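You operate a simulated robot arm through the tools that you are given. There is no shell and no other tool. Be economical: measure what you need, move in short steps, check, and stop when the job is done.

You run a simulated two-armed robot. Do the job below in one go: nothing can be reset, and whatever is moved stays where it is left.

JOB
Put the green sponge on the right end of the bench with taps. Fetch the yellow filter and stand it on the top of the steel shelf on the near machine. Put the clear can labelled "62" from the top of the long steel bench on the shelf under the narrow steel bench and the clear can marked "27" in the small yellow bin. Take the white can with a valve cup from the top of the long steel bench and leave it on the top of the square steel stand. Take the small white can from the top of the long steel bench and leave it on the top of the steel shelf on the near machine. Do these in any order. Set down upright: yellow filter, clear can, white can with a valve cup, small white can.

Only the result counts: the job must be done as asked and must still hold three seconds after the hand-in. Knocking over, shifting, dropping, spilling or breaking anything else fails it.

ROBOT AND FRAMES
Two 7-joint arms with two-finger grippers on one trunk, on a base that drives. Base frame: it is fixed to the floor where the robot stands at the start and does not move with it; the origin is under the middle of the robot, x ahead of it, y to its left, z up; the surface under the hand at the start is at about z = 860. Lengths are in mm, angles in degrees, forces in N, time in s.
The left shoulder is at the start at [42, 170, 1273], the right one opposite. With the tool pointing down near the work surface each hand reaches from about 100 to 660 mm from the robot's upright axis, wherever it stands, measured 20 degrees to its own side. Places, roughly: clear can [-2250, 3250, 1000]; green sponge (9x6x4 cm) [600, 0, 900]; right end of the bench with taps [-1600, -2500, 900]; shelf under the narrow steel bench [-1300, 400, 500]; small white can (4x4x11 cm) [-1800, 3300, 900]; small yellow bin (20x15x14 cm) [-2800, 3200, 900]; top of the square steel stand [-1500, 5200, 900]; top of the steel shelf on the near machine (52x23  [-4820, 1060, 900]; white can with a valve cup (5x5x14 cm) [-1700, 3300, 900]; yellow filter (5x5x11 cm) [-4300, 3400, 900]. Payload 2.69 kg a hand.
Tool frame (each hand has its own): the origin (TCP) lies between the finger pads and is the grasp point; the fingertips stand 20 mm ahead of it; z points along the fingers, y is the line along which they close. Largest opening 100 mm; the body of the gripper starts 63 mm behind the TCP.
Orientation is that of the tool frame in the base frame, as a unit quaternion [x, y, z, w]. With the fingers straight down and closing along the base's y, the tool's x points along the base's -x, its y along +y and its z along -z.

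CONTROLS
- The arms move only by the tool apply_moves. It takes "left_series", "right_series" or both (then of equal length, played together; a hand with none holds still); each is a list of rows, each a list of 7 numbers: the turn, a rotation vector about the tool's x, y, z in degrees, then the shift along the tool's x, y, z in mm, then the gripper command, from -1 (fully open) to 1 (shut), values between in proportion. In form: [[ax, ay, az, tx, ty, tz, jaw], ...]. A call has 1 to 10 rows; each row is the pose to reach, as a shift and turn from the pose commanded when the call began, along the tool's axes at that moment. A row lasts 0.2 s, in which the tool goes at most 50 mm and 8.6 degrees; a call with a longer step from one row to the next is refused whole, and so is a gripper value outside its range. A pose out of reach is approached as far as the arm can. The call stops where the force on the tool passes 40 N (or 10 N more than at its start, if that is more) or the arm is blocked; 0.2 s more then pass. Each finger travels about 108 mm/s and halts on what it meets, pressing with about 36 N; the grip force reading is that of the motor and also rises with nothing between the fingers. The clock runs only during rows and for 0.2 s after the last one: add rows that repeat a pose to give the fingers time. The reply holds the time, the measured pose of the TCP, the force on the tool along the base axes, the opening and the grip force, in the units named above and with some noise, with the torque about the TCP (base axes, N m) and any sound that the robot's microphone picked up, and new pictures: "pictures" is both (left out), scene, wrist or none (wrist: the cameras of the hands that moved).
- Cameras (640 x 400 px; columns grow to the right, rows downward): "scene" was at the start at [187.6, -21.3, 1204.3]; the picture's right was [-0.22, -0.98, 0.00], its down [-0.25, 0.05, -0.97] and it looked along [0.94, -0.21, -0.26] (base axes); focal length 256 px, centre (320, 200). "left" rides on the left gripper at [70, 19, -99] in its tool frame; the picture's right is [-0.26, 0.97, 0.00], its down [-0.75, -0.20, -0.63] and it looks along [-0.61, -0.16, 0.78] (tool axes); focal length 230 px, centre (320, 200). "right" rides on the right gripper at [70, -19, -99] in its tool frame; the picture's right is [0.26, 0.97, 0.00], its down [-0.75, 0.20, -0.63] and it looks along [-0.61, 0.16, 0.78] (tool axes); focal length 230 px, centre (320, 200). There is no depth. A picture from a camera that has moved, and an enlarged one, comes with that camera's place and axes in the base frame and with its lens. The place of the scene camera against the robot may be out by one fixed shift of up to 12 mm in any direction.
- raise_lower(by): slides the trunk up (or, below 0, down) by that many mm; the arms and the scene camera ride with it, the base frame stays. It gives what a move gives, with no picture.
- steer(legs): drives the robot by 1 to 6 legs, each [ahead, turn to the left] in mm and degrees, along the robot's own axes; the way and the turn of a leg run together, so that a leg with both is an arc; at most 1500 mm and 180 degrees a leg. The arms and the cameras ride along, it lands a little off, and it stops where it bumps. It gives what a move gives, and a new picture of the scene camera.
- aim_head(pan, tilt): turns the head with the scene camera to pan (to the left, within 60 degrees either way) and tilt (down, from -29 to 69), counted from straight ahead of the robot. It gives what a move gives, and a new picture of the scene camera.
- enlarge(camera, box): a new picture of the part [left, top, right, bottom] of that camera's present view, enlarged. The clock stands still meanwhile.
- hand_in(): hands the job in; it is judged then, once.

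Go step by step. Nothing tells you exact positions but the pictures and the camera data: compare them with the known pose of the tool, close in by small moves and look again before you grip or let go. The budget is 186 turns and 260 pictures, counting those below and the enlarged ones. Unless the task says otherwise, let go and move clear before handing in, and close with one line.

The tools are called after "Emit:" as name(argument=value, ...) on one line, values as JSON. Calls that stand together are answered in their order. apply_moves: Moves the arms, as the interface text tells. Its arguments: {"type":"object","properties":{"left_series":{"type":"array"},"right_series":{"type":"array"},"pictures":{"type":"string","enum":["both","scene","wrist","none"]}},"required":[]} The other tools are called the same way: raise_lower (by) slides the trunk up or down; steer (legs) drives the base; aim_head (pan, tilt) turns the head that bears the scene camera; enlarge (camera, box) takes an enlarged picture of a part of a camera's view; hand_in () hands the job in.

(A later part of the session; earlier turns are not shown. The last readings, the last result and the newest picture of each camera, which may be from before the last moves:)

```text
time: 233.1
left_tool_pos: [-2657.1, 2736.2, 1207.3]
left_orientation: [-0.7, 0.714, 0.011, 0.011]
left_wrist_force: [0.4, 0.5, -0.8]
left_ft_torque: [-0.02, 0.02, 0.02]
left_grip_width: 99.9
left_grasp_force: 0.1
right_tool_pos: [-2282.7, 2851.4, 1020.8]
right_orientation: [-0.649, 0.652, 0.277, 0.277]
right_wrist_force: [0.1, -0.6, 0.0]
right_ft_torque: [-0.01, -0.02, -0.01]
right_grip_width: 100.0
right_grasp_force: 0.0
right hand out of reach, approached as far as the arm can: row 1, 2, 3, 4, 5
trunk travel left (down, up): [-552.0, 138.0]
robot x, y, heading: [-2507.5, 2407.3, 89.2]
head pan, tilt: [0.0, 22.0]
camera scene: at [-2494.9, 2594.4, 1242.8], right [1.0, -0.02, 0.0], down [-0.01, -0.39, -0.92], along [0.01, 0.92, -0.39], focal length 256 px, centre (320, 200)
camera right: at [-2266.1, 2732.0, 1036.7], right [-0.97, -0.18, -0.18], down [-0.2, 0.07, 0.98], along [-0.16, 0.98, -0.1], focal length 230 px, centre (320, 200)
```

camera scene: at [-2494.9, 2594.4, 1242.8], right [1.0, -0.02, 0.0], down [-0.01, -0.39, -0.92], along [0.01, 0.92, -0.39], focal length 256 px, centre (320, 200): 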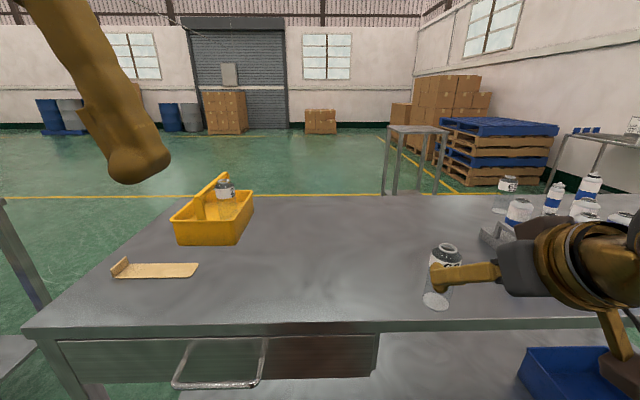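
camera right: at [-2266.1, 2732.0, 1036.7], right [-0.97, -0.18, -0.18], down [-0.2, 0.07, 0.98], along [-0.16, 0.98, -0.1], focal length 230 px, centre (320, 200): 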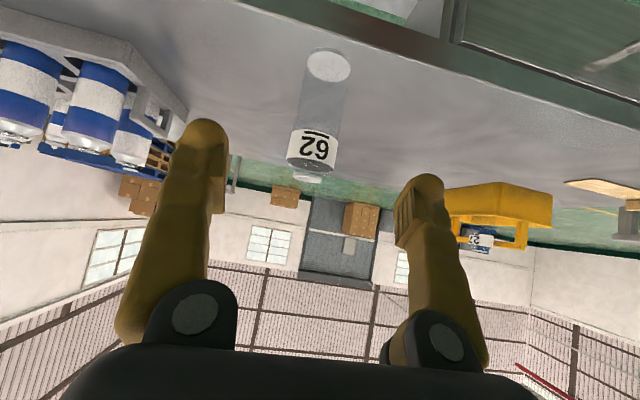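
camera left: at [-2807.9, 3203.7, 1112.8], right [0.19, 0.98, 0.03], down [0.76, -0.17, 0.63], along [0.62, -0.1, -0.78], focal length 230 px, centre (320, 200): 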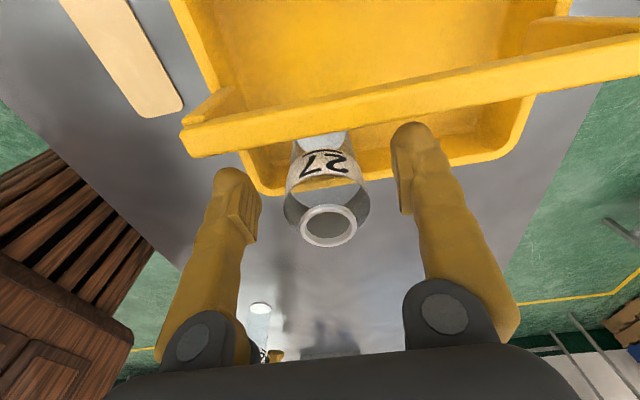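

Well aligned: tilted 46° with the can centred between the fingers. I'll advance along the tool axis.

Emit:
apply_moves(right_series=[[0, 0, 0, 0, 0, 10, -1], [0, 0, 0, 0, 0, 22, -1], [0, 0, 0, 0, 0, 34, -1], [0, 0, 0, 0, 0, 46, -1], [0, 0, 0, 0, 0, 60, -1], [0, 0, 0, 0, 0, 74, -1], [0, 0, 0, 0, 0, 88, -1], [0, 0, 0, 0, 0, 102, -1], [0, 0, 0, 0, 0, 114, -1], [0, 0, 0, 0, 0, 122, -1]], pictures="wrist")

```text
time: 235.3
left_tool_pos: [-2658.7, 2737.2, 1206.3]
left_orientation: [-0.7, 0.714, 0.009, 0.011]
left_wrist_force: [1.0, 0.5, 0.6]
left_ft_torque: [0.03, -0.02, 0.02]
left_grip_width: 100.2
left_grasp_force: 0.1
right_tool_pos: [-2283.4, 2939.6, 935.2]
right_orientation: [-0.649, 0.651, 0.278, 0.277]
right_wrist_force: [0.7, -0.2, -0.1]
right_ft_torque: [0.01, 0.02, 0.02]
right_grip_width: 99.9
right_grasp_force: 0.0
trunk travel left (down, up): [-552.0, 138.0]
robot x, y, heading: [-2504.1, 2409.0, 88.9]
head pan, tilt: [0.0, 22.0]
camera right: at [-2266.5, 2820.3, 951.9], right [-0.97, -0.17, -0.18], down [-0.2, 0.07, 0.98], along [-0.16, 0.98, -0.1], focal length 230 px, centre (320, 200)
```

right: 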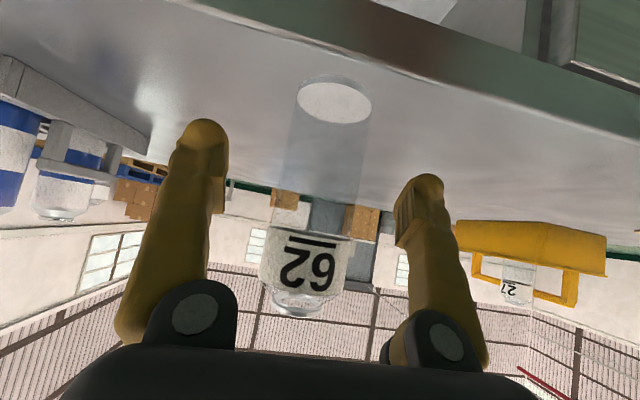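

The can is between the fingers at mid-height. I'll grip and lift.

Emit:
apply_moves(right_series=[[0, 0, 0, 0, 0, 0, -0.4], [0, 0, 0, 0, 0, 0, 0], [0, 0, 0, 0, 0, 0, 0.2], [0, 0, 0, 0, 0, 0, 1], [0, 0, 0, 0, 0, 0, 1], [0, 0, 0, 0, 0, 0, 1]], pictures="none")

Emit:
raise_lower(by=90)

Emit:
enlarge(camera="scene", box=[0, 0, 640, 400])

```text
time: 236.7
left_tool_pos: [-2657.7, 2736.3, 1206.7]
left_orientation: [-0.7, 0.714, 0.01, 0.011]
left_wrist_force: [-0.5, 0.6, -1.1]
left_ft_torque: [0.01, 0.0, 0.0]
left_grip_width: 99.8
left_grasp_force: 0.0
right_tool_pos: [-2284.1, 2939.8, 935.5]
right_orientation: [-0.649, 0.651, 0.278, 0.277]
right_wrist_force: [-0.2, 0.5, 0.4]
right_ft_torque: [0.0, 0.03, 0.03]
right_grip_width: 42.7
right_grasp_force: 36.1
trunk travel left (down, up): [-552.0, 138.0]
robot x, y, heading: [-2502.8, 2412.5, 88.8]
head pan, tilt: [0.0, 22.0]
```

```text
time: 237.9
left_tool_pos: [-2657.1, 2736.1, 1294.4]
left_orientation: [-0.7, 0.714, 0.009, 0.009]
left_wrist_force: [-0.7, -0.3, -0.8]
left_ft_torque: [0.01, -0.04, 0.01]
left_grip_width: 100.2
left_grasp_force: 0.1
right_tool_pos: [-2284.3, 2941.1, 1025.0]
right_orientation: [-0.649, 0.652, 0.278, 0.277]
right_wrist_force: [0.2, 0.2, -0.6]
right_ft_torque: [0.0, -0.02, -0.03]
right_grip_width: 42.4
right_grasp_force: 36.3
trunk travel left (down, up): [-642.0, 48.0]
robot x, y, heading: [-2501.5, 2412.3, 89.1]
head pan, tilt: [0.0, 22.0]
```

```text
1.00 times, centred on (320, 200) of scene (not enlarged: the box is as wide or as high as the picture)
camera zoom: at [-2495.0, 2595.8, 1332.7], right [1.0, -0.02, 0.0], down [-0.01, -0.39, -0.92], along [0.01, 0.92, -0.39], focal length 256 px, centre (320, 200)
```

zoom: 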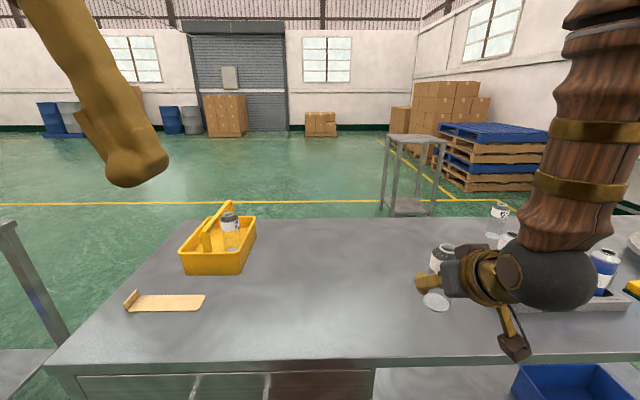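

"62" is in a tilted grip and lifted. Now I'll back off and drive to the open north side of the narrow bench, well clear of the control table.

Emit:
steer(legs=[[-250, 0], [0, -58], [0, -57], [1500, 0], [80, 0], [0, -64]])

```text
time: 240.2
left_tool_pos: [-2656.4, 2437.0, 1281.9]
left_orientation: [-0.688, 0.726, -0.013, -0.012]
left_wrist_force: [-1.0, -1.1, 0.5]
left_ft_torque: [0.04, -0.07, 0.01]
left_grip_width: 100.0
left_grasp_force: 0.0
right_tool_pos: [-2274.8, 2650.4, 1042.9]
right_orientation: [-0.635, 0.657, 0.284, 0.293]
right_wrist_force: [-0.4, -0.2, -0.4]
right_ft_torque: [0.03, -0.02, -0.04]
right_grip_width: 42.3
right_grasp_force: 35.9
trunk travel left (down, up): [-642.0, 48.0]
robot x, y, heading: [-2508.4, 2159.2, 87.4]
head pan, tilt: [0.0, 22.0]
stopped in leg 2: the robot was blocked; the commanded pose is now the measured one
camera scene: at [-2496.0, 2345.4, 1333.0], right [1.0, -0.05, 0.0], down [-0.02, -0.39, -0.92], along [0.04, 0.92, -0.39], focal length 256 px, centre (320, 200)
```

scene: 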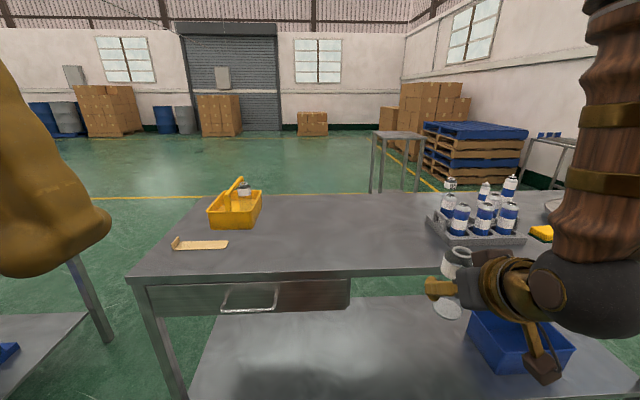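

The left hand is too tucked for turning. I'll extend it forward and retry.

Emit:
apply_moves(left_series=[[0, 0, 0, -20, 0, 5, -1], [0, 0, 0, -40, 0, 15, -1], [0, 0, 0, -65, 0, 25, -1], [0, 0, 0, -90, 0, 35, -1], [0, 0, 0, -115, 0, 45, -1], [0, 0, 0, -140, 0, 55, -1], [0, 0, 0, -160, 0, 65, -1], [0, 0, 0, -160, 0, 70, -1]], pictures="none")

Emit:
steer(legs=[[0, -40], [0, -40], [0, -33]])

```text
time: 242.0
left_tool_pos: [-2645.5, 2611.0, 1235.7]
left_orientation: [-0.688, 0.726, 0.011, 0.013]
left_wrist_force: [-0.8, -0.8, 0.0]
left_ft_torque: [0.02, 0.01, -0.03]
left_grip_width: 99.9
left_grasp_force: 0.1
right_tool_pos: [-2272.4, 2653.3, 1042.5]
right_orientation: [-0.634, 0.658, 0.283, 0.292]
right_wrist_force: [0.0, 0.5, -0.1]
right_ft_torque: [-0.01, 0.0, 0.0]
right_grip_width: 42.5
right_grasp_force: 35.4
trunk travel left (down, up): [-642.0, 48.0]
robot x, y, heading: [-2509.9, 2163.1, 87.2]
head pan, tilt: [0.0, 22.0]
```

```text
time: 242.9
left_tool_pos: [-2632.2, 2572.0, 1249.8]
left_orientation: [-0.677, 0.736, 0.018, 0.026]
left_wrist_force: [0.9, 0.0, 0.1]
left_ft_torque: [0.04, 0.0, -0.01]
left_grip_width: 99.9
left_grasp_force: 0.0
right_tool_pos: [-2258.7, 2610.7, 1059.9]
right_orientation: [-0.62, 0.662, 0.289, 0.308]
right_wrist_force: [0.7, -0.8, -0.7]
right_ft_torque: [0.03, 0.03, 0.04]
right_grip_width: 42.7
right_grasp_force: 35.9
trunk travel left (down, up): [-642.0, 48.0]
robot x, y, heading: [-2510.9, 2160.0, 86.0]
head pan, tilt: [0.0, 22.0]
stopped in leg 1: the robot was blocked; the commanded pose is now the measured one
camera scene: at [-2487.6, 2344.7, 1333.1], right [1.0, -0.07, 0.0], down [-0.03, -0.39, -0.92], along [0.07, 0.92, -0.39], focal length 256 px, centre (320, 200)
```

scene: 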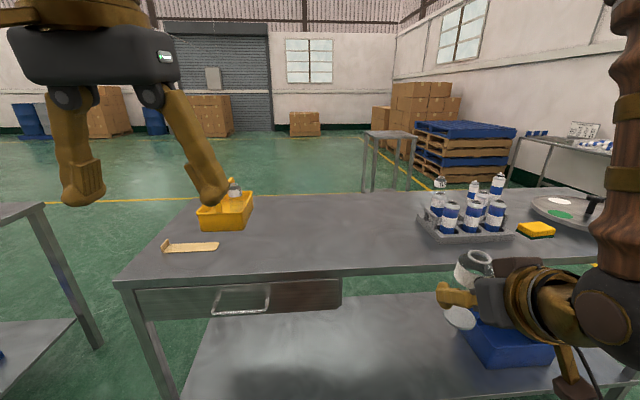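

The tilted right arm counts as tucked too. I'll extend the right hand forward about 110 mm as well, then turn.

Emit:
apply_moves(right_series=[[0, 0, 0, -6, 0, 10, 1], [0, 0, 0, -13, 0, 22, 1], [0, 0, 0, -20, 0, 34, 1], [0, 0, 0, -27, 0, 46, 1], [0, 0, 0, -34, 0, 58, 1], [0, 0, 0, -41, 0, 70, 1], [0, 0, 0, -48, 0, 82, 1], [0, 0, 0, -56, 0, 97, 1], [0, 0, 0, -56, 0, 97, 1]], left_series=[[0, 0, 0, -5, 0, 5, -1], [0, 0, 0, -15, 0, 10, -1], [0, 0, 0, -25, 0, 15, -1], [0, 0, 0, -35, 0, 20, -1], [0, 0, 0, -45, 0, 25, -1], [0, 0, 0, -55, 0, 30, -1], [0, 0, 0, -65, 0, 35, -1], [0, 0, 0, -70, 0, 40, -1], [0, 0, 0, -70, 0, 40, -1]], pictures="none")

Emit:
steer(legs=[[0, -40], [0, -40], [0, -33]])

```text
time: 244.9
left_tool_pos: [-2626.4, 2647.3, 1213.3]
left_orientation: [-0.677, 0.736, 0.017, 0.026]
left_wrist_force: [-0.1, 1.1, 0.5]
left_ft_torque: [0.0, 0.03, 0.03]
left_grip_width: 100.1
left_grasp_force: 0.0
right_tool_pos: [-2252.6, 2722.3, 1038.6]
right_orientation: [-0.62, 0.662, 0.288, 0.307]
right_wrist_force: [0.0, -0.8, -0.4]
right_ft_torque: [-0.02, 0.02, -0.02]
right_grip_width: 42.9
right_grasp_force: 35.7
trunk travel left (down, up): [-642.0, 48.0]
robot x, y, heading: [-2504.1, 2159.2, 85.9]
head pan, tilt: [0.0, 22.0]
```

```text
time: 250.7
left_tool_pos: [-2015.5, 2088.5, 1212.0]
left_orientation: [0.234, 0.972, -0.012, 0.029]
left_wrist_force: [0.5, -0.1, 0.3]
left_ft_torque: [-0.02, -0.01, -0.03]
left_grip_width: 99.9
left_grasp_force: 0.0
right_tool_pos: [-2088.6, 1714.4, 1039.3]
right_orientation: [0.205, 0.884, -0.095, 0.41]
right_wrist_force: [-0.5, 0.7, -0.4]
right_ft_torque: [-0.03, -0.02, 0.0]
right_grip_width: 42.9
right_grasp_force: 36.2
trunk travel left (down, up): [-642.0, 48.0]
robot x, y, heading: [-2505.2, 2177.0, -26.3]
head pan, tilt: [0.0, 22.0]
camera scene: at [-2331.8, 2092.7, 1332.8], right [-0.45, -0.89, 0.0], down [-0.35, 0.17, -0.92], along [0.82, -0.41, -0.39], focal length 256 px, centre (320, 200)
```

scene: 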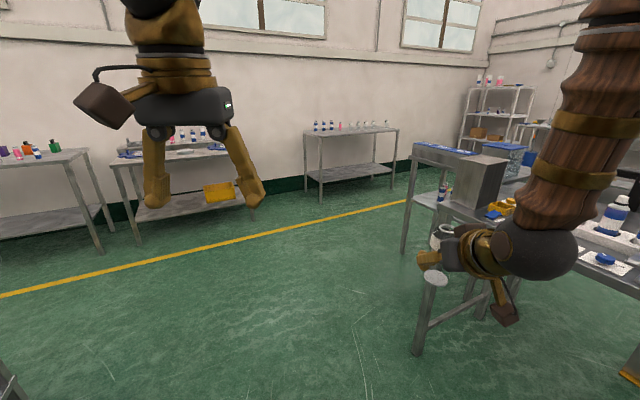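

Turning works with the arms extended. I'll drive on to the north side of the narrow bench.

Emit:
steer(legs=[[0, 4], [1500, 0], [290, 0], [0, -34], [0, -34]])

Emit:
aim_head(pan=-10, tilt=38)

```text
time: 263.5
left_tool_pos: [-719.3, 1031.8, 1220.9]
left_orientation: [0.713, 0.7, -0.031, 0.024]
left_wrist_force: [0.2, 0.8, 0.0]
left_ft_torque: [-0.01, 0.02, -0.02]
left_grip_width: 100.1
left_grasp_force: 0.1
right_tool_pos: [-1088.3, 929.6, 1047.9]
right_orientation: [0.639, 0.638, -0.303, 0.304]
right_wrist_force: [0.1, -0.1, -1.0]
right_ft_torque: [0.0, -0.04, -0.01]
right_grip_width: 42.6
right_grasp_force: 35.6
trunk travel left (down, up): [-642.0, 48.0]
robot x, y, heading: [-845.0, 1487.7, -90.5]
head pan, tilt: [0.0, 22.0]
camera scene: at [-841.2, 1303.5, 1332.9], right [-1.0, 0.01, 0.0], down [0.0, 0.39, -0.92], along [-0.01, -0.92, -0.39], focal length 256 px, centre (320, 200)
```

scene: 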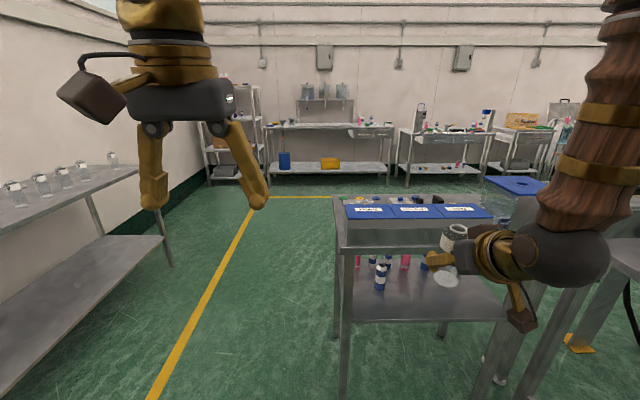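

```text
time: 264.3
left_tool_pos: [-717.6, 1052.4, 1227.4]
left_orientation: [0.713, 0.7, -0.036, 0.032]
left_wrist_force: [-0.3, 0.6, -0.4]
left_ft_torque: [-0.01, 0.0, 0.01]
left_grip_width: 100.0
left_grasp_force: 0.0
right_tool_pos: [-1089.0, 946.5, 1058.0]
right_orientation: [0.637, 0.636, -0.309, 0.309]
right_wrist_force: [-0.4, 0.6, -0.8]
right_ft_torque: [0.01, -0.01, 0.02]
right_grip_width: 42.7
right_grasp_force: 36.4
trunk travel left (down, up): [-642.0, 48.0]
robot x, y, heading: [-850.0, 1487.5, -90.5]
head pan, tilt: [-10.0, 38.0]
camera scene: at [-856.1, 1312.7, 1308.0], right [-0.98, 0.18, 0.0], down [0.11, 0.62, -0.78], along [-0.14, -0.77, -0.63], focal length 256 px, centre (320, 200)
```

scene: 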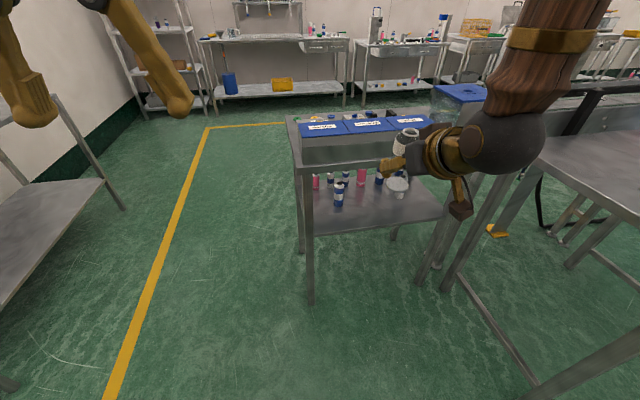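

The shelf's north strip is free, with its edge near y = 570 and bottles farther back. I'll lower the trunk here so the can is at shelf height before driving in.

Emit:
raise_lower(by=-430)

Emit:
apply_moves(right_series=[[0, 0, 0, 0, 0, 0, 1], [0, 0, 0, 0, 0, 0, 1], [0, 0, 0, 0, 0, 0, 1], [0, 0, 0, 0, 0, 0, 1], [0, 0, 0, 0, 0, 0, 1], [0, 0, 0, 0, 0, 0, 1]], pictures="both")

```text
refused: -430 is not a number from -400 to 400
```

```text
time: 265.7
left_tool_pos: [-718.4, 1050.6, 1226.3]
left_orientation: [0.713, 0.699, -0.037, 0.03]
left_wrist_force: [0.8, 0.0, 0.6]
left_ft_torque: [0.0, -0.01, -0.04]
left_grip_width: 99.8
left_grasp_force: 0.1
right_tool_pos: [-1088.1, 945.6, 1058.0]
right_orientation: [0.636, 0.636, -0.308, 0.309]
right_wrist_force: [0.3, -0.2, -0.3]
right_ft_torque: [0.01, 0.01, 0.01]
right_grip_width: 42.6
right_grasp_force: 36.3
trunk travel left (down, up): [-642.0, 48.0]
robot x, y, heading: [-846.2, 1486.6, -90.5]
head pan, tilt: [-10.0, 38.0]
camera scene: at [-856.0, 1311.5, 1307.8], right [-0.98, 0.18, 0.0], down [0.11, 0.62, -0.78], along [-0.14, -0.76, -0.63], focal length 256 px, centre (320, 200)
camera right: at [-1107.6, 1066.3, 1062.5], right [0.97, 0.16, -0.2], down [0.2, 0.03, 0.98], along [0.16, -0.99, 0.0], focal length 230 px, centre (320, 200)
```

scene: 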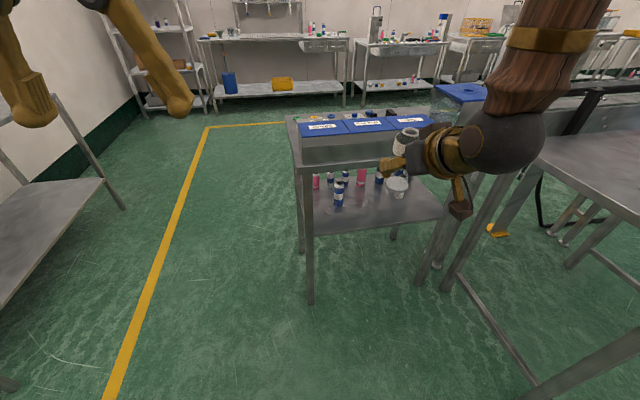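
right: 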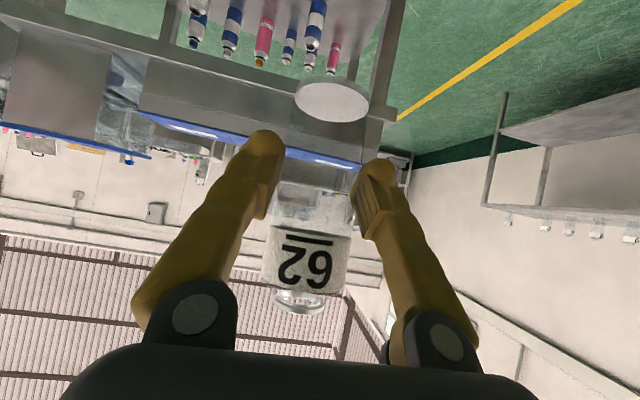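

I'll correct the 5° extra tilt and lower the trunk in two steps.

Emit:
raise_lower(by=-400)

Emit:
apply_moves(right_series=[[0, 1, 0, 0, 0, 0, 1], [0, 2, 0, 0, 0, 0, 1], [0, 3, 0, 0, 0, 0, 1], [0, 4, 0, 0, 0, 0, 1], [0, 5, 0, 0, 0, 0, 1], [0, 5, 0, 0, 0, 0, 1]], pictures="scene")

```text
time: 269.5
left_tool_pos: [-719.4, 1051.8, 827.2]
left_orientation: [0.713, 0.7, -0.036, 0.031]
left_wrist_force: [-0.8, 0.3, 0.8]
left_ft_torque: [0.0, -0.02, 0.02]
left_grip_width: 100.4
left_grasp_force: 0.0
right_tool_pos: [-1087.9, 946.3, 658.0]
right_orientation: [0.637, 0.636, -0.308, 0.309]
right_wrist_force: [0.0, -0.2, -0.3]
right_ft_torque: [0.01, 0.0, -0.01]
right_grip_width: 42.7
right_grasp_force: 35.8
trunk travel left (down, up): [-242.0, 448.0]
robot x, y, heading: [-845.4, 1491.7, -90.3]
head pan, tilt: [-10.0, 38.0]
```

```text
time: 270.9
left_tool_pos: [-719.5, 1050.9, 826.4]
left_orientation: [0.713, 0.699, -0.036, 0.03]
left_wrist_force: [0.7, -0.1, 0.1]
left_ft_torque: [-0.01, 0.02, -0.01]
left_grip_width: 99.9
left_grasp_force: 0.1
right_tool_pos: [-1088.3, 946.4, 656.4]
right_orientation: [0.649, 0.649, -0.281, 0.281]
right_wrist_force: [0.7, -0.4, -0.7]
right_ft_torque: [0.0, 0.0, 0.01]
right_grip_width: 42.6
right_grasp_force: 36.0
trunk travel left (down, up): [-242.0, 448.0]
robot x, y, heading: [-845.0, 1489.2, -90.4]
head pan, tilt: [-10.0, 38.0]
camera scene: at [-855.9, 1318.4, 907.8], right [-0.98, 0.18, 0.0], down [0.11, 0.62, -0.78], along [-0.14, -0.76, -0.63], focal length 256 px, centre (320, 200)
```

scene: 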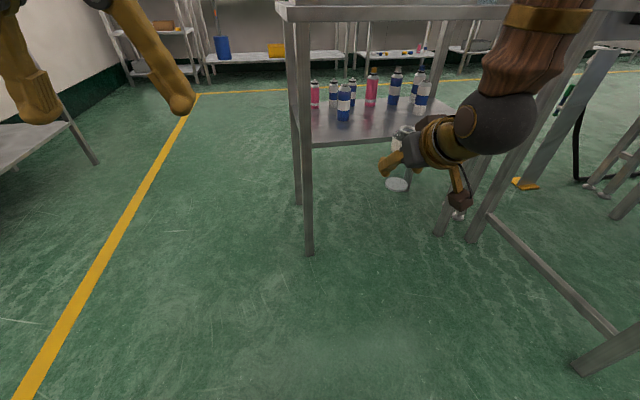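

I'm set up outside the shelf. I'll drive forward 300 mm, then check with the wrist camera.

Emit:
steer(legs=[[300, 0]])

Emit:
apply_moves(right_series=[[0, 0, 0, 0, 0, 0, 1], [0, 0, 0, 0, 0, 0, 1], [0, 0, 0, 0, 0, 0, 1], [0, 0, 0, 0, 0, 0, 1], [0, 0, 0, 0, 0, 0, 1], [0, 0, 0, 0, 0, 0, 1]], pictures="wrist")

```text
time: 273.0
left_tool_pos: [-722.5, 747.8, 826.1]
left_orientation: [0.714, 0.699, -0.036, 0.03]
left_wrist_force: [0.0, 0.4, 0.2]
left_ft_torque: [0.01, 0.02, 0.02]
left_grip_width: 100.4
left_grasp_force: 0.0
right_tool_pos: [-1091.6, 642.9, 656.9]
right_orientation: [0.65, 0.649, -0.28, 0.28]
right_wrist_force: [-0.7, -0.4, -1.0]
right_ft_torque: [0.01, 0.0, 0.01]
right_grip_width: 42.6
right_grasp_force: 35.9
trunk travel left (down, up): [-242.0, 448.0]
robot x, y, heading: [-845.8, 1185.5, -90.5]
head pan, tilt: [-10.0, 38.0]
camera scene: at [-858.9, 1014.1, 907.8], right [-0.98, 0.18, 0.0], down [0.11, 0.62, -0.78], along [-0.14, -0.76, -0.63], focal length 256 px, centre (320, 200)
```

scene: 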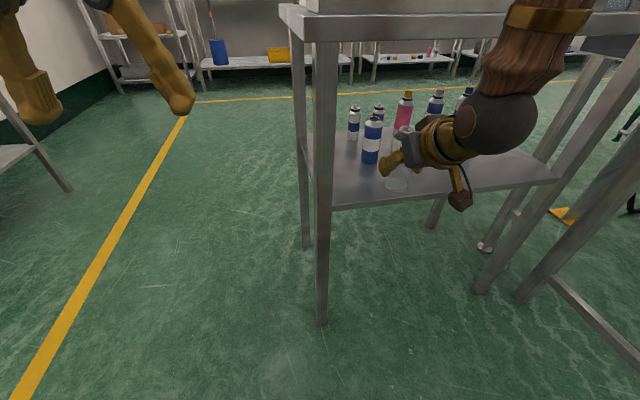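

```text
time: 274.4
left_tool_pos: [-721.8, 760.3, 832.8]
left_orientation: [0.713, 0.699, -0.042, 0.036]
left_wrist_force: [-0.4, 0.1, -0.8]
left_ft_torque: [-0.01, 0.03, 0.0]
left_grip_width: 100.1
left_grasp_force: 0.1
right_tool_pos: [-1091.1, 652.6, 665.9]
right_orientation: [0.648, 0.646, -0.285, 0.285]
right_wrist_force: [1.0, 0.2, 0.7]
right_ft_torque: [0.01, 0.0, 0.01]
right_grip_width: 42.5
right_grasp_force: 35.9
trunk travel left (down, up): [-242.0, 448.0]
robot x, y, heading: [-849.1, 1184.3, -90.6]
head pan, tilt: [-10.0, 38.0]
camera right: at [-1111.0, 772.7, 679.5], right [0.97, 0.17, -0.19], down [0.2, -0.04, 0.98], along [0.16, -0.98, -0.07], focal length 230 px, centre (320, 200)
```

right: 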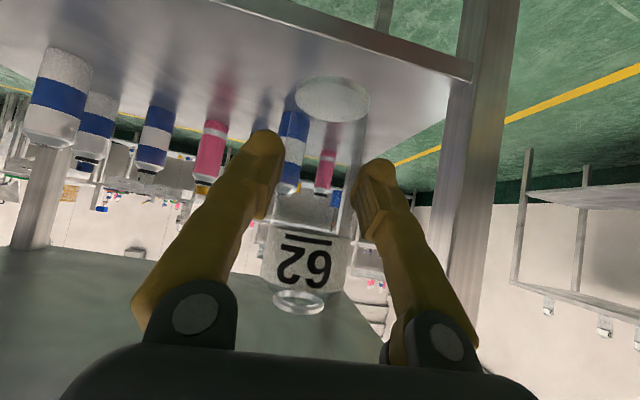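

The shelf is at z of about 530 with its edge near y = 605, and the leg is off to the side. I'll drive in another 95 mm and let it settle.

Emit:
steer(legs=[[95, 0]])

Emit:
apply_moves(right_series=[[0, 0, 0, 0, 0, 0, 1], [0, 0, 0, 0, 0, 0, 1], [0, 0, 0, 0, 0, 0, 1], [0, 0, 0, 0, 0, 0, 1], [0, 0.5, 0, 0, 0, 0, 1], [0, 0.8, 0, 0, 0, 0, 1], [0, 0.8, 0, 0, 0, 0, 1], [0, 0.8, 0, 0, 0, 0, 1]], pictures="both")

```text
time: 275.5
left_tool_pos: [-722.9, 664.2, 832.8]
left_orientation: [0.713, 0.699, -0.041, 0.035]
left_wrist_force: [0.6, 0.4, 0.1]
left_ft_torque: [0.07, -0.02, 0.05]
left_grip_width: 100.0
left_grasp_force: 0.0
right_tool_pos: [-1092.6, 555.7, 665.7]
right_orientation: [0.648, 0.646, -0.285, 0.285]
right_wrist_force: [0.4, 0.0, -0.4]
right_ft_torque: [0.01, 0.0, 0.03]
right_grip_width: 42.4
right_grasp_force: 36.0
trunk travel left (down, up): [-242.0, 448.0]
robot x, y, heading: [-842.8, 1090.5, -90.5]
head pan, tilt: [-10.0, 38.0]
camera scene: at [-860.0, 917.6, 907.7], right [-0.98, 0.18, 0.0], down [0.11, 0.62, -0.78], along [-0.15, -0.76, -0.63], focal length 256 px, centre (320, 200)
```

scene: 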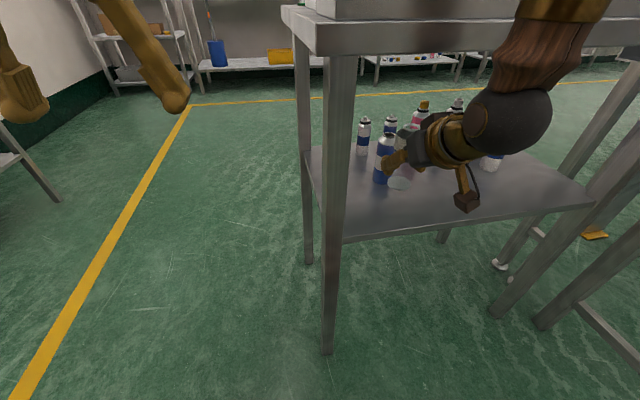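

```text
time: 277.3
left_tool_pos: [-723.5, 676.9, 839.7]
left_orientation: [0.713, 0.698, -0.047, 0.041]
left_wrist_force: [0.3, -0.5, 0.5]
left_ft_torque: [-0.01, 0.0, 0.03]
left_grip_width: 100.0
left_grasp_force: 0.1
right_tool_pos: [-1092.9, 566.1, 675.2]
right_orientation: [0.648, 0.646, -0.285, 0.285]
right_wrist_force: [0.1, 0.7, 0.1]
right_ft_torque: [-0.02, -0.02, -0.01]
right_grip_width: 42.5
right_grasp_force: 35.2
trunk travel left (down, up): [-242.0, 448.0]
robot x, y, heading: [-845.6, 1087.4, -90.5]
head pan, tilt: [-10.0, 38.0]
camera scene: at [-860.0, 918.4, 907.8], right [-0.98, 0.18, 0.0], down [0.11, 0.62, -0.78], along [-0.15, -0.76, -0.63], focal length 256 px, centre (320, 200)
camera right: at [-1111.9, 686.8, 687.9], right [0.97, 0.17, -0.19], down [0.2, -0.04, 0.98], along [0.16, -0.98, -0.07], focal length 230 px, centre (320, 200)
```

scene: 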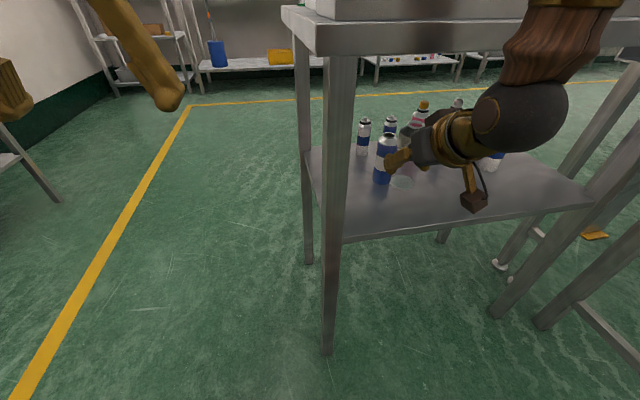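
right: 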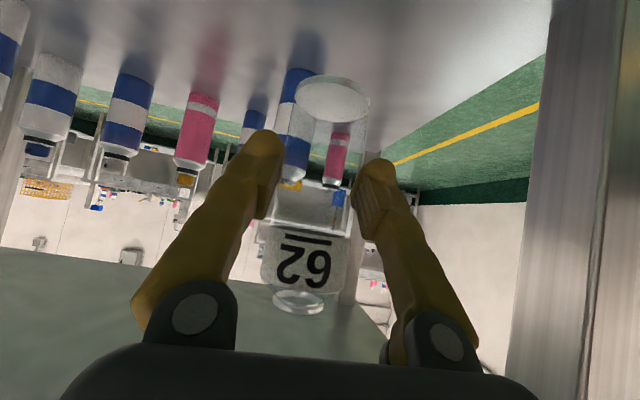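

The can is over the shelf, clear of the bottles and the leg. I'll lower with the trunk.

Emit:
raise_lower(by=-55)

Emit:
raise_lower(by=-10)

Emit:
enlarge(camera="scene", box=[320, 60, 600, 235])

```text
time: 278.3
left_tool_pos: [-722.7, 677.2, 786.1]
left_orientation: [0.713, 0.698, -0.047, 0.041]
left_wrist_force: [0.1, 0.0, -0.1]
left_ft_torque: [0.03, -0.02, -0.03]
left_grip_width: 100.0
left_grasp_force: 0.2
right_tool_pos: [-1092.8, 565.7, 620.0]
right_orientation: [0.647, 0.647, -0.285, 0.286]
right_wrist_force: [-0.2, 0.4, -0.4]
right_ft_torque: [0.01, 0.02, 0.03]
right_grip_width: 42.6
right_grasp_force: 36.2
trunk travel left (down, up): [-187.0, 503.0]
robot x, y, heading: [-850.0, 1087.4, -90.4]
head pan, tilt: [-10.0, 38.0]
```

```text
time: 278.9
left_tool_pos: [-722.6, 678.0, 775.7]
left_orientation: [0.713, 0.698, -0.048, 0.042]
left_wrist_force: [-0.8, -0.6, 0.5]
left_ft_torque: [0.01, 0.02, -0.01]
left_grip_width: 100.2
left_grasp_force: 0.2
right_tool_pos: [-1093.5, 567.4, 608.3]
right_orientation: [0.648, 0.646, -0.286, 0.286]
right_wrist_force: [-0.5, 0.2, 0.0]
right_ft_torque: [-0.01, -0.02, -0.02]
right_grip_width: 42.7
right_grasp_force: 36.2
trunk travel left (down, up): [-177.0, 513.0]
robot x, y, heading: [-846.5, 1090.9, -90.4]
head pan, tilt: [-10.0, 38.0]
```

```text
2.29 times, centred on (460, 148) of scene
camera zoom: at [-859.9, 919.6, 842.9], right [-0.98, 0.18, 0.0], down [0.11, 0.62, -0.78], along [-0.15, -0.76, -0.63], focal length 584 px, centre (0, 320)
```

zoom: 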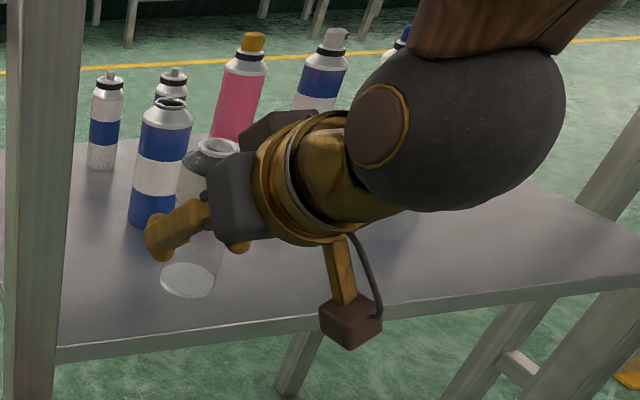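

Still a little above the shelf, so I'll lower gently until contact.

Emit:
raise_lower(by=-8)

Emit:
raise_lower(by=-6)

Emit:
raise_lower(by=-5)

```text
time: 279.4
left_tool_pos: [-722.3, 676.2, 766.7]
left_orientation: [0.713, 0.698, -0.047, 0.041]
left_wrist_force: [-0.6, -0.5, 0.3]
left_ft_torque: [0.0, -0.02, -0.01]
left_grip_width: 99.9
left_grasp_force: 0.0
right_tool_pos: [-1092.3, 567.2, 602.4]
right_orientation: [0.647, 0.646, -0.286, 0.287]
right_wrist_force: [-1.1, 0.0, -0.7]
right_ft_torque: [0.01, 0.0, -0.04]
right_grip_width: 42.5
right_grasp_force: 35.9
trunk travel left (down, up): [-169.0, 521.0]
robot x, y, heading: [-849.3, 1090.8, -90.4]
head pan, tilt: [-10.0, 38.0]
```

```text
time: 280.0
left_tool_pos: [-722.6, 677.2, 761.7]
left_orientation: [0.713, 0.698, -0.047, 0.041]
left_wrist_force: [-0.3, -0.7, 0.6]
left_ft_torque: [0.0, 0.0, -0.02]
left_grip_width: 99.9
left_grasp_force: 0.1
right_tool_pos: [-1092.5, 565.9, 598.4]
right_orientation: [0.647, 0.645, -0.287, 0.287]
right_wrist_force: [-0.2, -1.3, 4.7]
right_ft_torque: [-0.01, -0.05, 0.0]
right_grip_width: 42.7
right_grasp_force: 36.4
trunk travel left (down, up): [-163.0, 527.0]
robot x, y, heading: [-846.9, 1088.5, -90.6]
head pan, tilt: [-10.0, 38.0]
```

```text
time: 280.5
left_tool_pos: [-722.1, 678.8, 757.5]
left_orientation: [0.713, 0.699, -0.048, 0.041]
left_wrist_force: [0.3, -0.5, 0.1]
left_ft_torque: [0.02, -0.01, 0.01]
left_grip_width: 99.9
left_grasp_force: 0.0
right_tool_pos: [-1092.6, 565.1, 595.9]
right_orientation: [0.647, 0.644, -0.291, 0.288]
right_wrist_force: [-4.6, -1.0, 27.7]
right_ft_torque: [-0.02, 0.04, -0.03]
right_grip_width: 42.8
right_grasp_force: 35.8
trunk travel left (down, up): [-158.0, 532.0]
robot x, y, heading: [-847.6, 1088.1, -90.5]
head pan, tilt: [-10.0, 38.0]
```

Contact made. I'll open slowly and retreat along the tool axis.

Emit:
apply_moves(right_series=[[0, 0, 0, 0, 0, 0, 0.1], [0, 0, 0, 0, 0, 0, 0], [0, 0, 0, 0, 0, 0, -0.4], [0, 0, 0, 0, 0, 0, -0.8], [0, 0, 0, 0, 0, 0, -1], [0, 0, 0, 0, 0, -8, -1], [0, 0, 0, 0, 0, -18, -1], [0, 0, 0, 0, 0, -30, -1], [0, 0, 0, 0, 0, -44, -1], [0, 0, 0, 0, 0, -58, -1]], pictures="wrist")

```text
time: 282.7
left_tool_pos: [-722.1, 677.1, 756.9]
left_orientation: [0.713, 0.698, -0.047, 0.042]
left_wrist_force: [0.1, 0.0, -0.6]
left_ft_torque: [0.0, -0.01, -0.01]
left_grip_width: 100.1
left_grasp_force: 0.0
right_tool_pos: [-1092.8, 609.7, 629.8]
right_orientation: [0.648, 0.646, -0.286, 0.284]
right_wrist_force: [0.9, 0.4, 0.5]
right_ft_torque: [-0.01, 0.0, 0.0]
right_grip_width: 99.8
right_grasp_force: 0.0
trunk travel left (down, up): [-158.0, 532.0]
robot x, y, heading: [-851.3, 1087.6, -90.7]
head pan, tilt: [-10.0, 38.0]
camera right: at [-1111.8, 730.1, 642.9], right [0.97, 0.17, -0.19], down [0.2, -0.04, 0.98], along [0.16, -0.98, -0.07], focal length 230 px, centre (320, 200)
```

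right: 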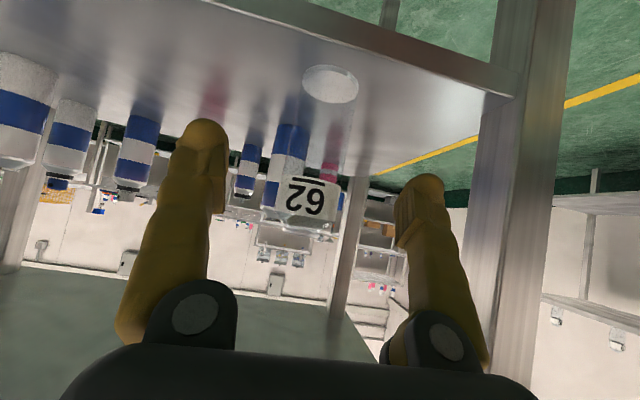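

"62" stands upright on the shelf. I'll back away, raise the trunk, and turn the right hand back to vertical.

Emit:
steer(legs=[[-420, 0]])

Emit:
raise_lower(by=400)

Emit:
apply_moves(right_series=[[0, 5, 0, 0, 0, 0, -1], [0, 11, 0, 0, 0, 0, -1], [0, 17, 0, 0, 0, 0, -1], [0, 23, 0, 0, 0, 0, -1], [0, 29, 0, 0, 0, 0, -1], [0, 35, 0, 0, 0, 0, -1], [0, 40, 0, 0, 0, 0, -1], [0, 45, 0, 0, 0, 0, -1], [0, 47, 0, 0, 0, 0, -1]], pictures="none")

Emit:
raise_lower(by=110)

```text
time: 285.3
left_tool_pos: [-717.8, 1096.9, 757.0]
left_orientation: [0.712, 0.699, -0.047, 0.042]
left_wrist_force: [-0.6, 1.4, 0.7]
left_ft_torque: [0.0, 0.01, 0.02]
left_grip_width: 100.0
left_grasp_force: 0.0
right_tool_pos: [-1087.6, 1031.6, 629.1]
right_orientation: [0.648, 0.646, -0.286, 0.286]
right_wrist_force: [0.1, -0.1, -0.8]
right_ft_torque: [0.01, -0.02, 0.03]
right_grip_width: 100.0
right_grasp_force: 0.1
trunk travel left (down, up): [-158.0, 532.0]
robot x, y, heading: [-843.5, 1507.3, -90.8]
head pan, tilt: [-10.0, 38.0]
camera scene: at [-855.4, 1340.8, 823.9], right [-0.98, 0.18, 0.0], down [0.11, 0.62, -0.78], along [-0.14, -0.76, -0.63], focal length 256 px, centre (320, 200)
```

scene: 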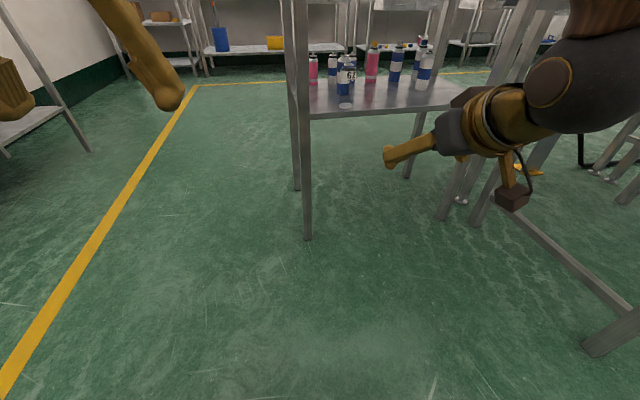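

```text
time: 289.1
left_tool_pos: [-717.4, 1109.9, 1161.4]
left_orientation: [0.712, 0.698, -0.053, 0.048]
left_wrist_force: [-0.4, 0.7, -0.4]
left_ft_torque: [0.04, -0.01, -0.02]
left_grip_width: 100.3
left_grasp_force: 0.2
right_tool_pos: [-1087.9, 1040.4, 1037.4]
right_orientation: [0.645, 0.644, -0.291, 0.291]
right_wrist_force: [0.4, 0.3, -0.4]
right_ft_torque: [0.0, 0.01, -0.02]
right_grip_width: 99.9
right_grasp_force: 0.1
trunk travel left (down, up): [-558.0, 132.0]
robot x, y, heading: [-847.2, 1506.4, -90.7]
head pan, tilt: [-10.0, 38.0]
```

```text
time: 291.1
left_tool_pos: [-717.7, 1109.9, 1160.7]
left_orientation: [0.713, 0.698, -0.052, 0.047]
left_wrist_force: [-0.6, -0.2, 0.0]
left_ft_torque: [-0.02, -0.04, 0.0]
left_grip_width: 99.8
left_grasp_force: 0.0
right_tool_pos: [-1087.5, 1039.7, 1036.8]
right_orientation: [0.708, 0.706, -0.01, 0.01]
right_wrist_force: [-0.1, 0.8, -0.2]
right_ft_torque: [-0.03, -0.02, 0.01]
right_grip_width: 99.9
right_grasp_force: 0.0
trunk travel left (down, up): [-558.0, 132.0]
robot x, y, heading: [-846.3, 1511.3, -90.7]
head pan, tilt: [-10.0, 38.0]
```

```text
time: 292.6
left_tool_pos: [-718.4, 1109.0, 1271.8]
left_orientation: [0.712, 0.699, -0.052, 0.048]
left_wrist_force: [-0.2, -0.5, 0.3]
left_ft_torque: [-0.02, -0.01, -0.01]
left_grip_width: 99.7
left_grasp_force: 0.1
right_tool_pos: [-1086.6, 1039.5, 1146.9]
right_orientation: [0.708, 0.706, -0.009, 0.01]
right_wrist_force: [1.0, 0.4, -0.2]
right_ft_torque: [0.0, -0.01, 0.01]
right_grip_width: 100.0
right_grasp_force: 0.0
trunk travel left (down, up): [-668.0, 22.0]
robot x, y, heading: [-847.6, 1510.6, -90.6]
head pan, tilt: [-10.0, 38.0]
```

I'll straighten the left hand into a carrying pose, then drive around the east end of the long bench to its far side.

Emit:
apply_moves(left_series=[[0, 1, 0, -8, 0, 15, -1], [0, 2, 0, -16, 0, 30, -1], [0, 3, 0, -24, 0, 45, -1], [0, 4, 0, -32, 0, 60, -1], [0, 5, 0, -40, 0, 75, -1], [0, 6, 0, -48, 0, 90, -1], [0, 7, 0, -50, 0, 105, -1], [0, 8, 0, -50, 0, 110, -1]], pictures="none")

Emit:
aim_head(pan=0, tilt=18)

Emit:
steer(legs=[[0, 55], [0, 55], [0, 56], [1150, 0], [0, 15], [1000, 0]])

```text
time: 294.4
left_tool_pos: [-720.8, 1043.5, 1170.4]
left_orientation: [0.715, 0.699, -0.003, -0.001]
left_wrist_force: [0.4, -0.7, -1.0]
left_ft_torque: [0.02, -0.07, 0.01]
left_grip_width: 99.9
left_grasp_force: 0.1
right_tool_pos: [-1087.8, 1039.3, 1146.3]
right_orientation: [0.707, 0.707, -0.009, 0.01]
right_wrist_force: [0.6, 0.6, 0.7]
right_ft_torque: [0.0, 0.03, 0.0]
right_grip_width: 100.1
right_grasp_force: 0.1
trunk travel left (down, up): [-668.0, 22.0]
robot x, y, heading: [-843.5, 1507.9, -90.7]
head pan, tilt: [-10.0, 38.0]
```

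```text
time: 295.2
left_tool_pos: [-719.1, 1042.7, 1170.8]
left_orientation: [0.714, 0.7, -0.002, -0.001]
left_wrist_force: [-0.7, -0.2, 0.2]
left_ft_torque: [0.0, 0.03, -0.03]
left_grip_width: 100.0
left_grasp_force: 0.1
right_tool_pos: [-1086.9, 1040.6, 1146.3]
right_orientation: [0.708, 0.706, -0.01, 0.009]
right_wrist_force: [0.0, 0.0, -0.9]
right_ft_torque: [0.0, 0.01, 0.03]
right_grip_width: 100.1
right_grasp_force: 0.0
trunk travel left (down, up): [-668.0, 22.0]
robot x, y, heading: [-847.9, 1507.6, -90.6]
head pan, tilt: [0.0, 18.0]
camera scene: at [-840.6, 1322.7, 1365.2], right [-1.0, 0.01, 0.0], down [0.0, 0.33, -0.95], along [-0.01, -0.95, -0.33], focal length 256 px, centre (320, 200)
```

scene: 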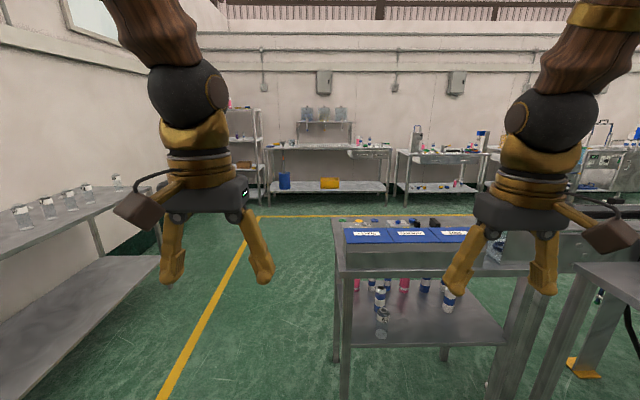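

```text
time: 303.9
left_tool_pos: [-855.3, 1990.3, 1185.6]
left_orientation: [-0.61, 0.792, 0.01, 0.014]
left_wrist_force: [-0.3, 1.1, 0.1]
left_ft_torque: [0.03, -0.01, 0.01]
left_grip_width: 99.9
left_grasp_force: 0.0
right_tool_pos: [-496.3, 1910.9, 1161.5]
right_orientation: [-0.617, 0.786, 0.02, 0.024]
right_wrist_force: [0.0, 0.7, -0.2]
right_ft_torque: [-0.01, 0.01, 0.01]
right_grip_width: 100.2
right_grasp_force: 0.1
trunk travel left (down, up): [-668.0, 22.0]
robot x, y, heading: [-817.6, 1536.4, 78.0]
head pan, tilt: [0.0, 18.0]
stopped in leg 4: the robot was blocked; the commanded pose is now the measured one
camera scene: at [-770.8, 1721.6, 1365.2], right [0.98, -0.21, 0.0], down [-0.07, -0.32, -0.95], along [0.19, 0.93, -0.33], focal length 256 px, centre (320, 200)
```

scene: 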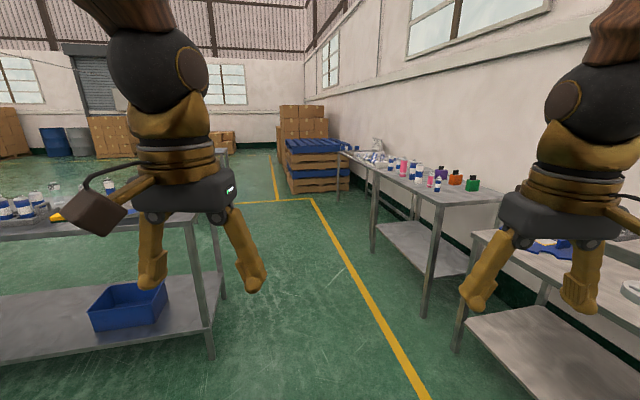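

The forward leg was interrupted by rocking, so I'll continue.

Emit:
steer(legs=[[600, 0], [500, 0], [0, 12], [1300, 0]])

```text
time: 316.8
left_tool_pos: [-724.6, 4353.5, 1184.8]
left_orientation: [-0.688, 0.725, 0.011, 0.013]
left_wrist_force: [0.1, 0.2, -0.1]
left_ft_torque: [-0.03, 0.0, 0.03]
left_grip_width: 99.9
left_grasp_force: 0.0
right_tool_pos: [-354.5, 4347.8, 1160.7]
right_orientation: [-0.695, 0.719, 0.022, 0.022]
right_wrist_force: [-1.0, -0.2, 0.5]
right_ft_torque: [-0.02, -0.02, 0.01]
right_grip_width: 100.0
right_grasp_force: 0.1
trunk travel left (down, up): [-668.0, 22.0]
robot x, y, heading: [-588.4, 3922.1, 90.0]
head pan, tilt: [0.0, 18.0]
camera scene: at [-585.6, 4104.7, 1365.3], right [1.0, 0.0, 0.0], down [0.0, -0.33, -0.95], along [0.0, 0.95, -0.33], focal length 256 px, centre (320, 200)
```

scene: 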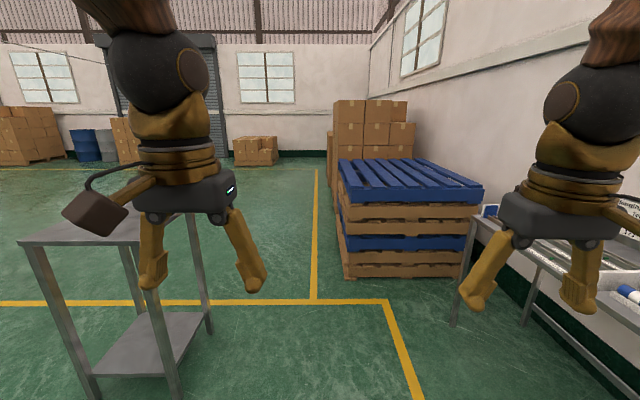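

I'm past the bench, with the square stand ahead to the left. I'll go along the far side of the long bench and face the white cans from behind.

Emit:
steer(legs=[[0, 45], [0, 45], [1000, 0], [0, 45], [0, 45]])

Emit:
aim_head(pan=0, tilt=35)

```text
time: 330.4
left_tool_pos: [-1459.2, 3502.9, 1192.2]
left_orientation: [0.722, 0.691, -0.019, 0.016]
left_wrist_force: [0.4, 0.3, 0.0]
left_ft_torque: [0.0, 0.01, -0.04]
left_grip_width: 100.0
left_grasp_force: 0.0
right_tool_pos: [-1828.1, 3505.3, 1168.2]
right_orientation: [0.716, 0.698, -0.028, 0.027]
right_wrist_force: [0.5, 0.3, 0.0]
right_ft_torque: [-0.01, 0.01, 0.0]
right_grip_width: 100.2
right_grasp_force: 0.1
trunk travel left (down, up): [-668.0, 22.0]
robot x, y, heading: [-1605.5, 3916.8, -89.6]
head pan, tilt: [0.0, 18.0]
camera scene: at [-1599.0, 3730.5, 1365.4], right [-1.0, 0.0, 0.0], down [0.0, 0.33, -0.95], along [0.0, -0.95, -0.33], focal length 256 px, centre (320, 200)
```

scene: 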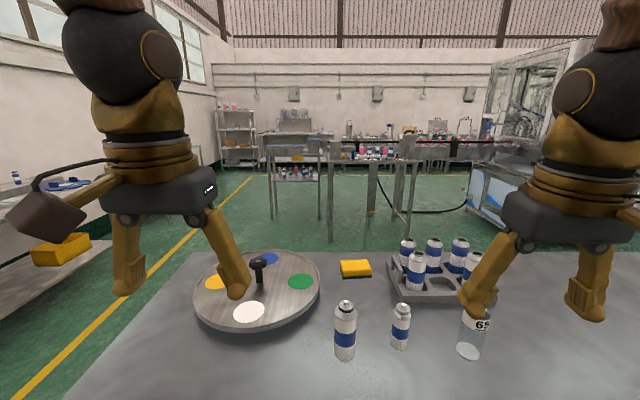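

```text
time: 331.2
left_tool_pos: [-1457.9, 3522.9, 1199.0]
left_orientation: [0.721, 0.692, -0.024, 0.023]
left_wrist_force: [-0.4, 0.9, 0.0]
left_ft_torque: [-0.06, 0.0, -0.03]
left_grip_width: 99.9
left_grasp_force: 0.1
right_tool_pos: [-1828.6, 3525.0, 1176.4]
right_orientation: [0.715, 0.697, -0.032, 0.034]
right_wrist_force: [-0.3, 0.5, -0.3]
right_ft_torque: [-0.02, 0.02, 0.01]
right_grip_width: 99.8
right_grasp_force: 0.0
trunk travel left (down, up): [-668.0, 22.0]
robot x, y, heading: [-1605.0, 3920.2, -89.8]
head pan, tilt: [0.0, 35.0]
camera scene: at [-1598.9, 3737.4, 1338.6], right [-1.0, -0.01, 0.0], down [0.0, 0.59, -0.81], along [0.0, -0.81, -0.59], focal length 256 px, centre (320, 200)
```

scene: 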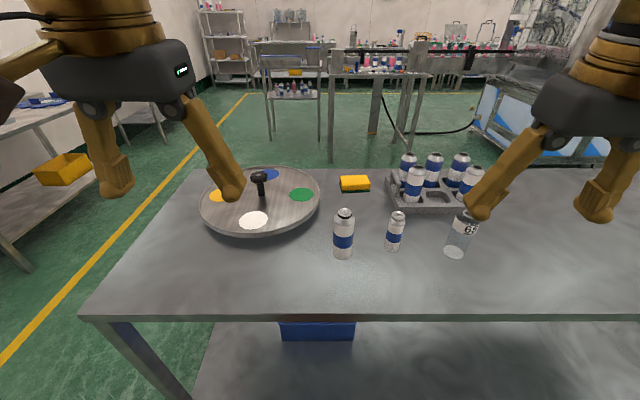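

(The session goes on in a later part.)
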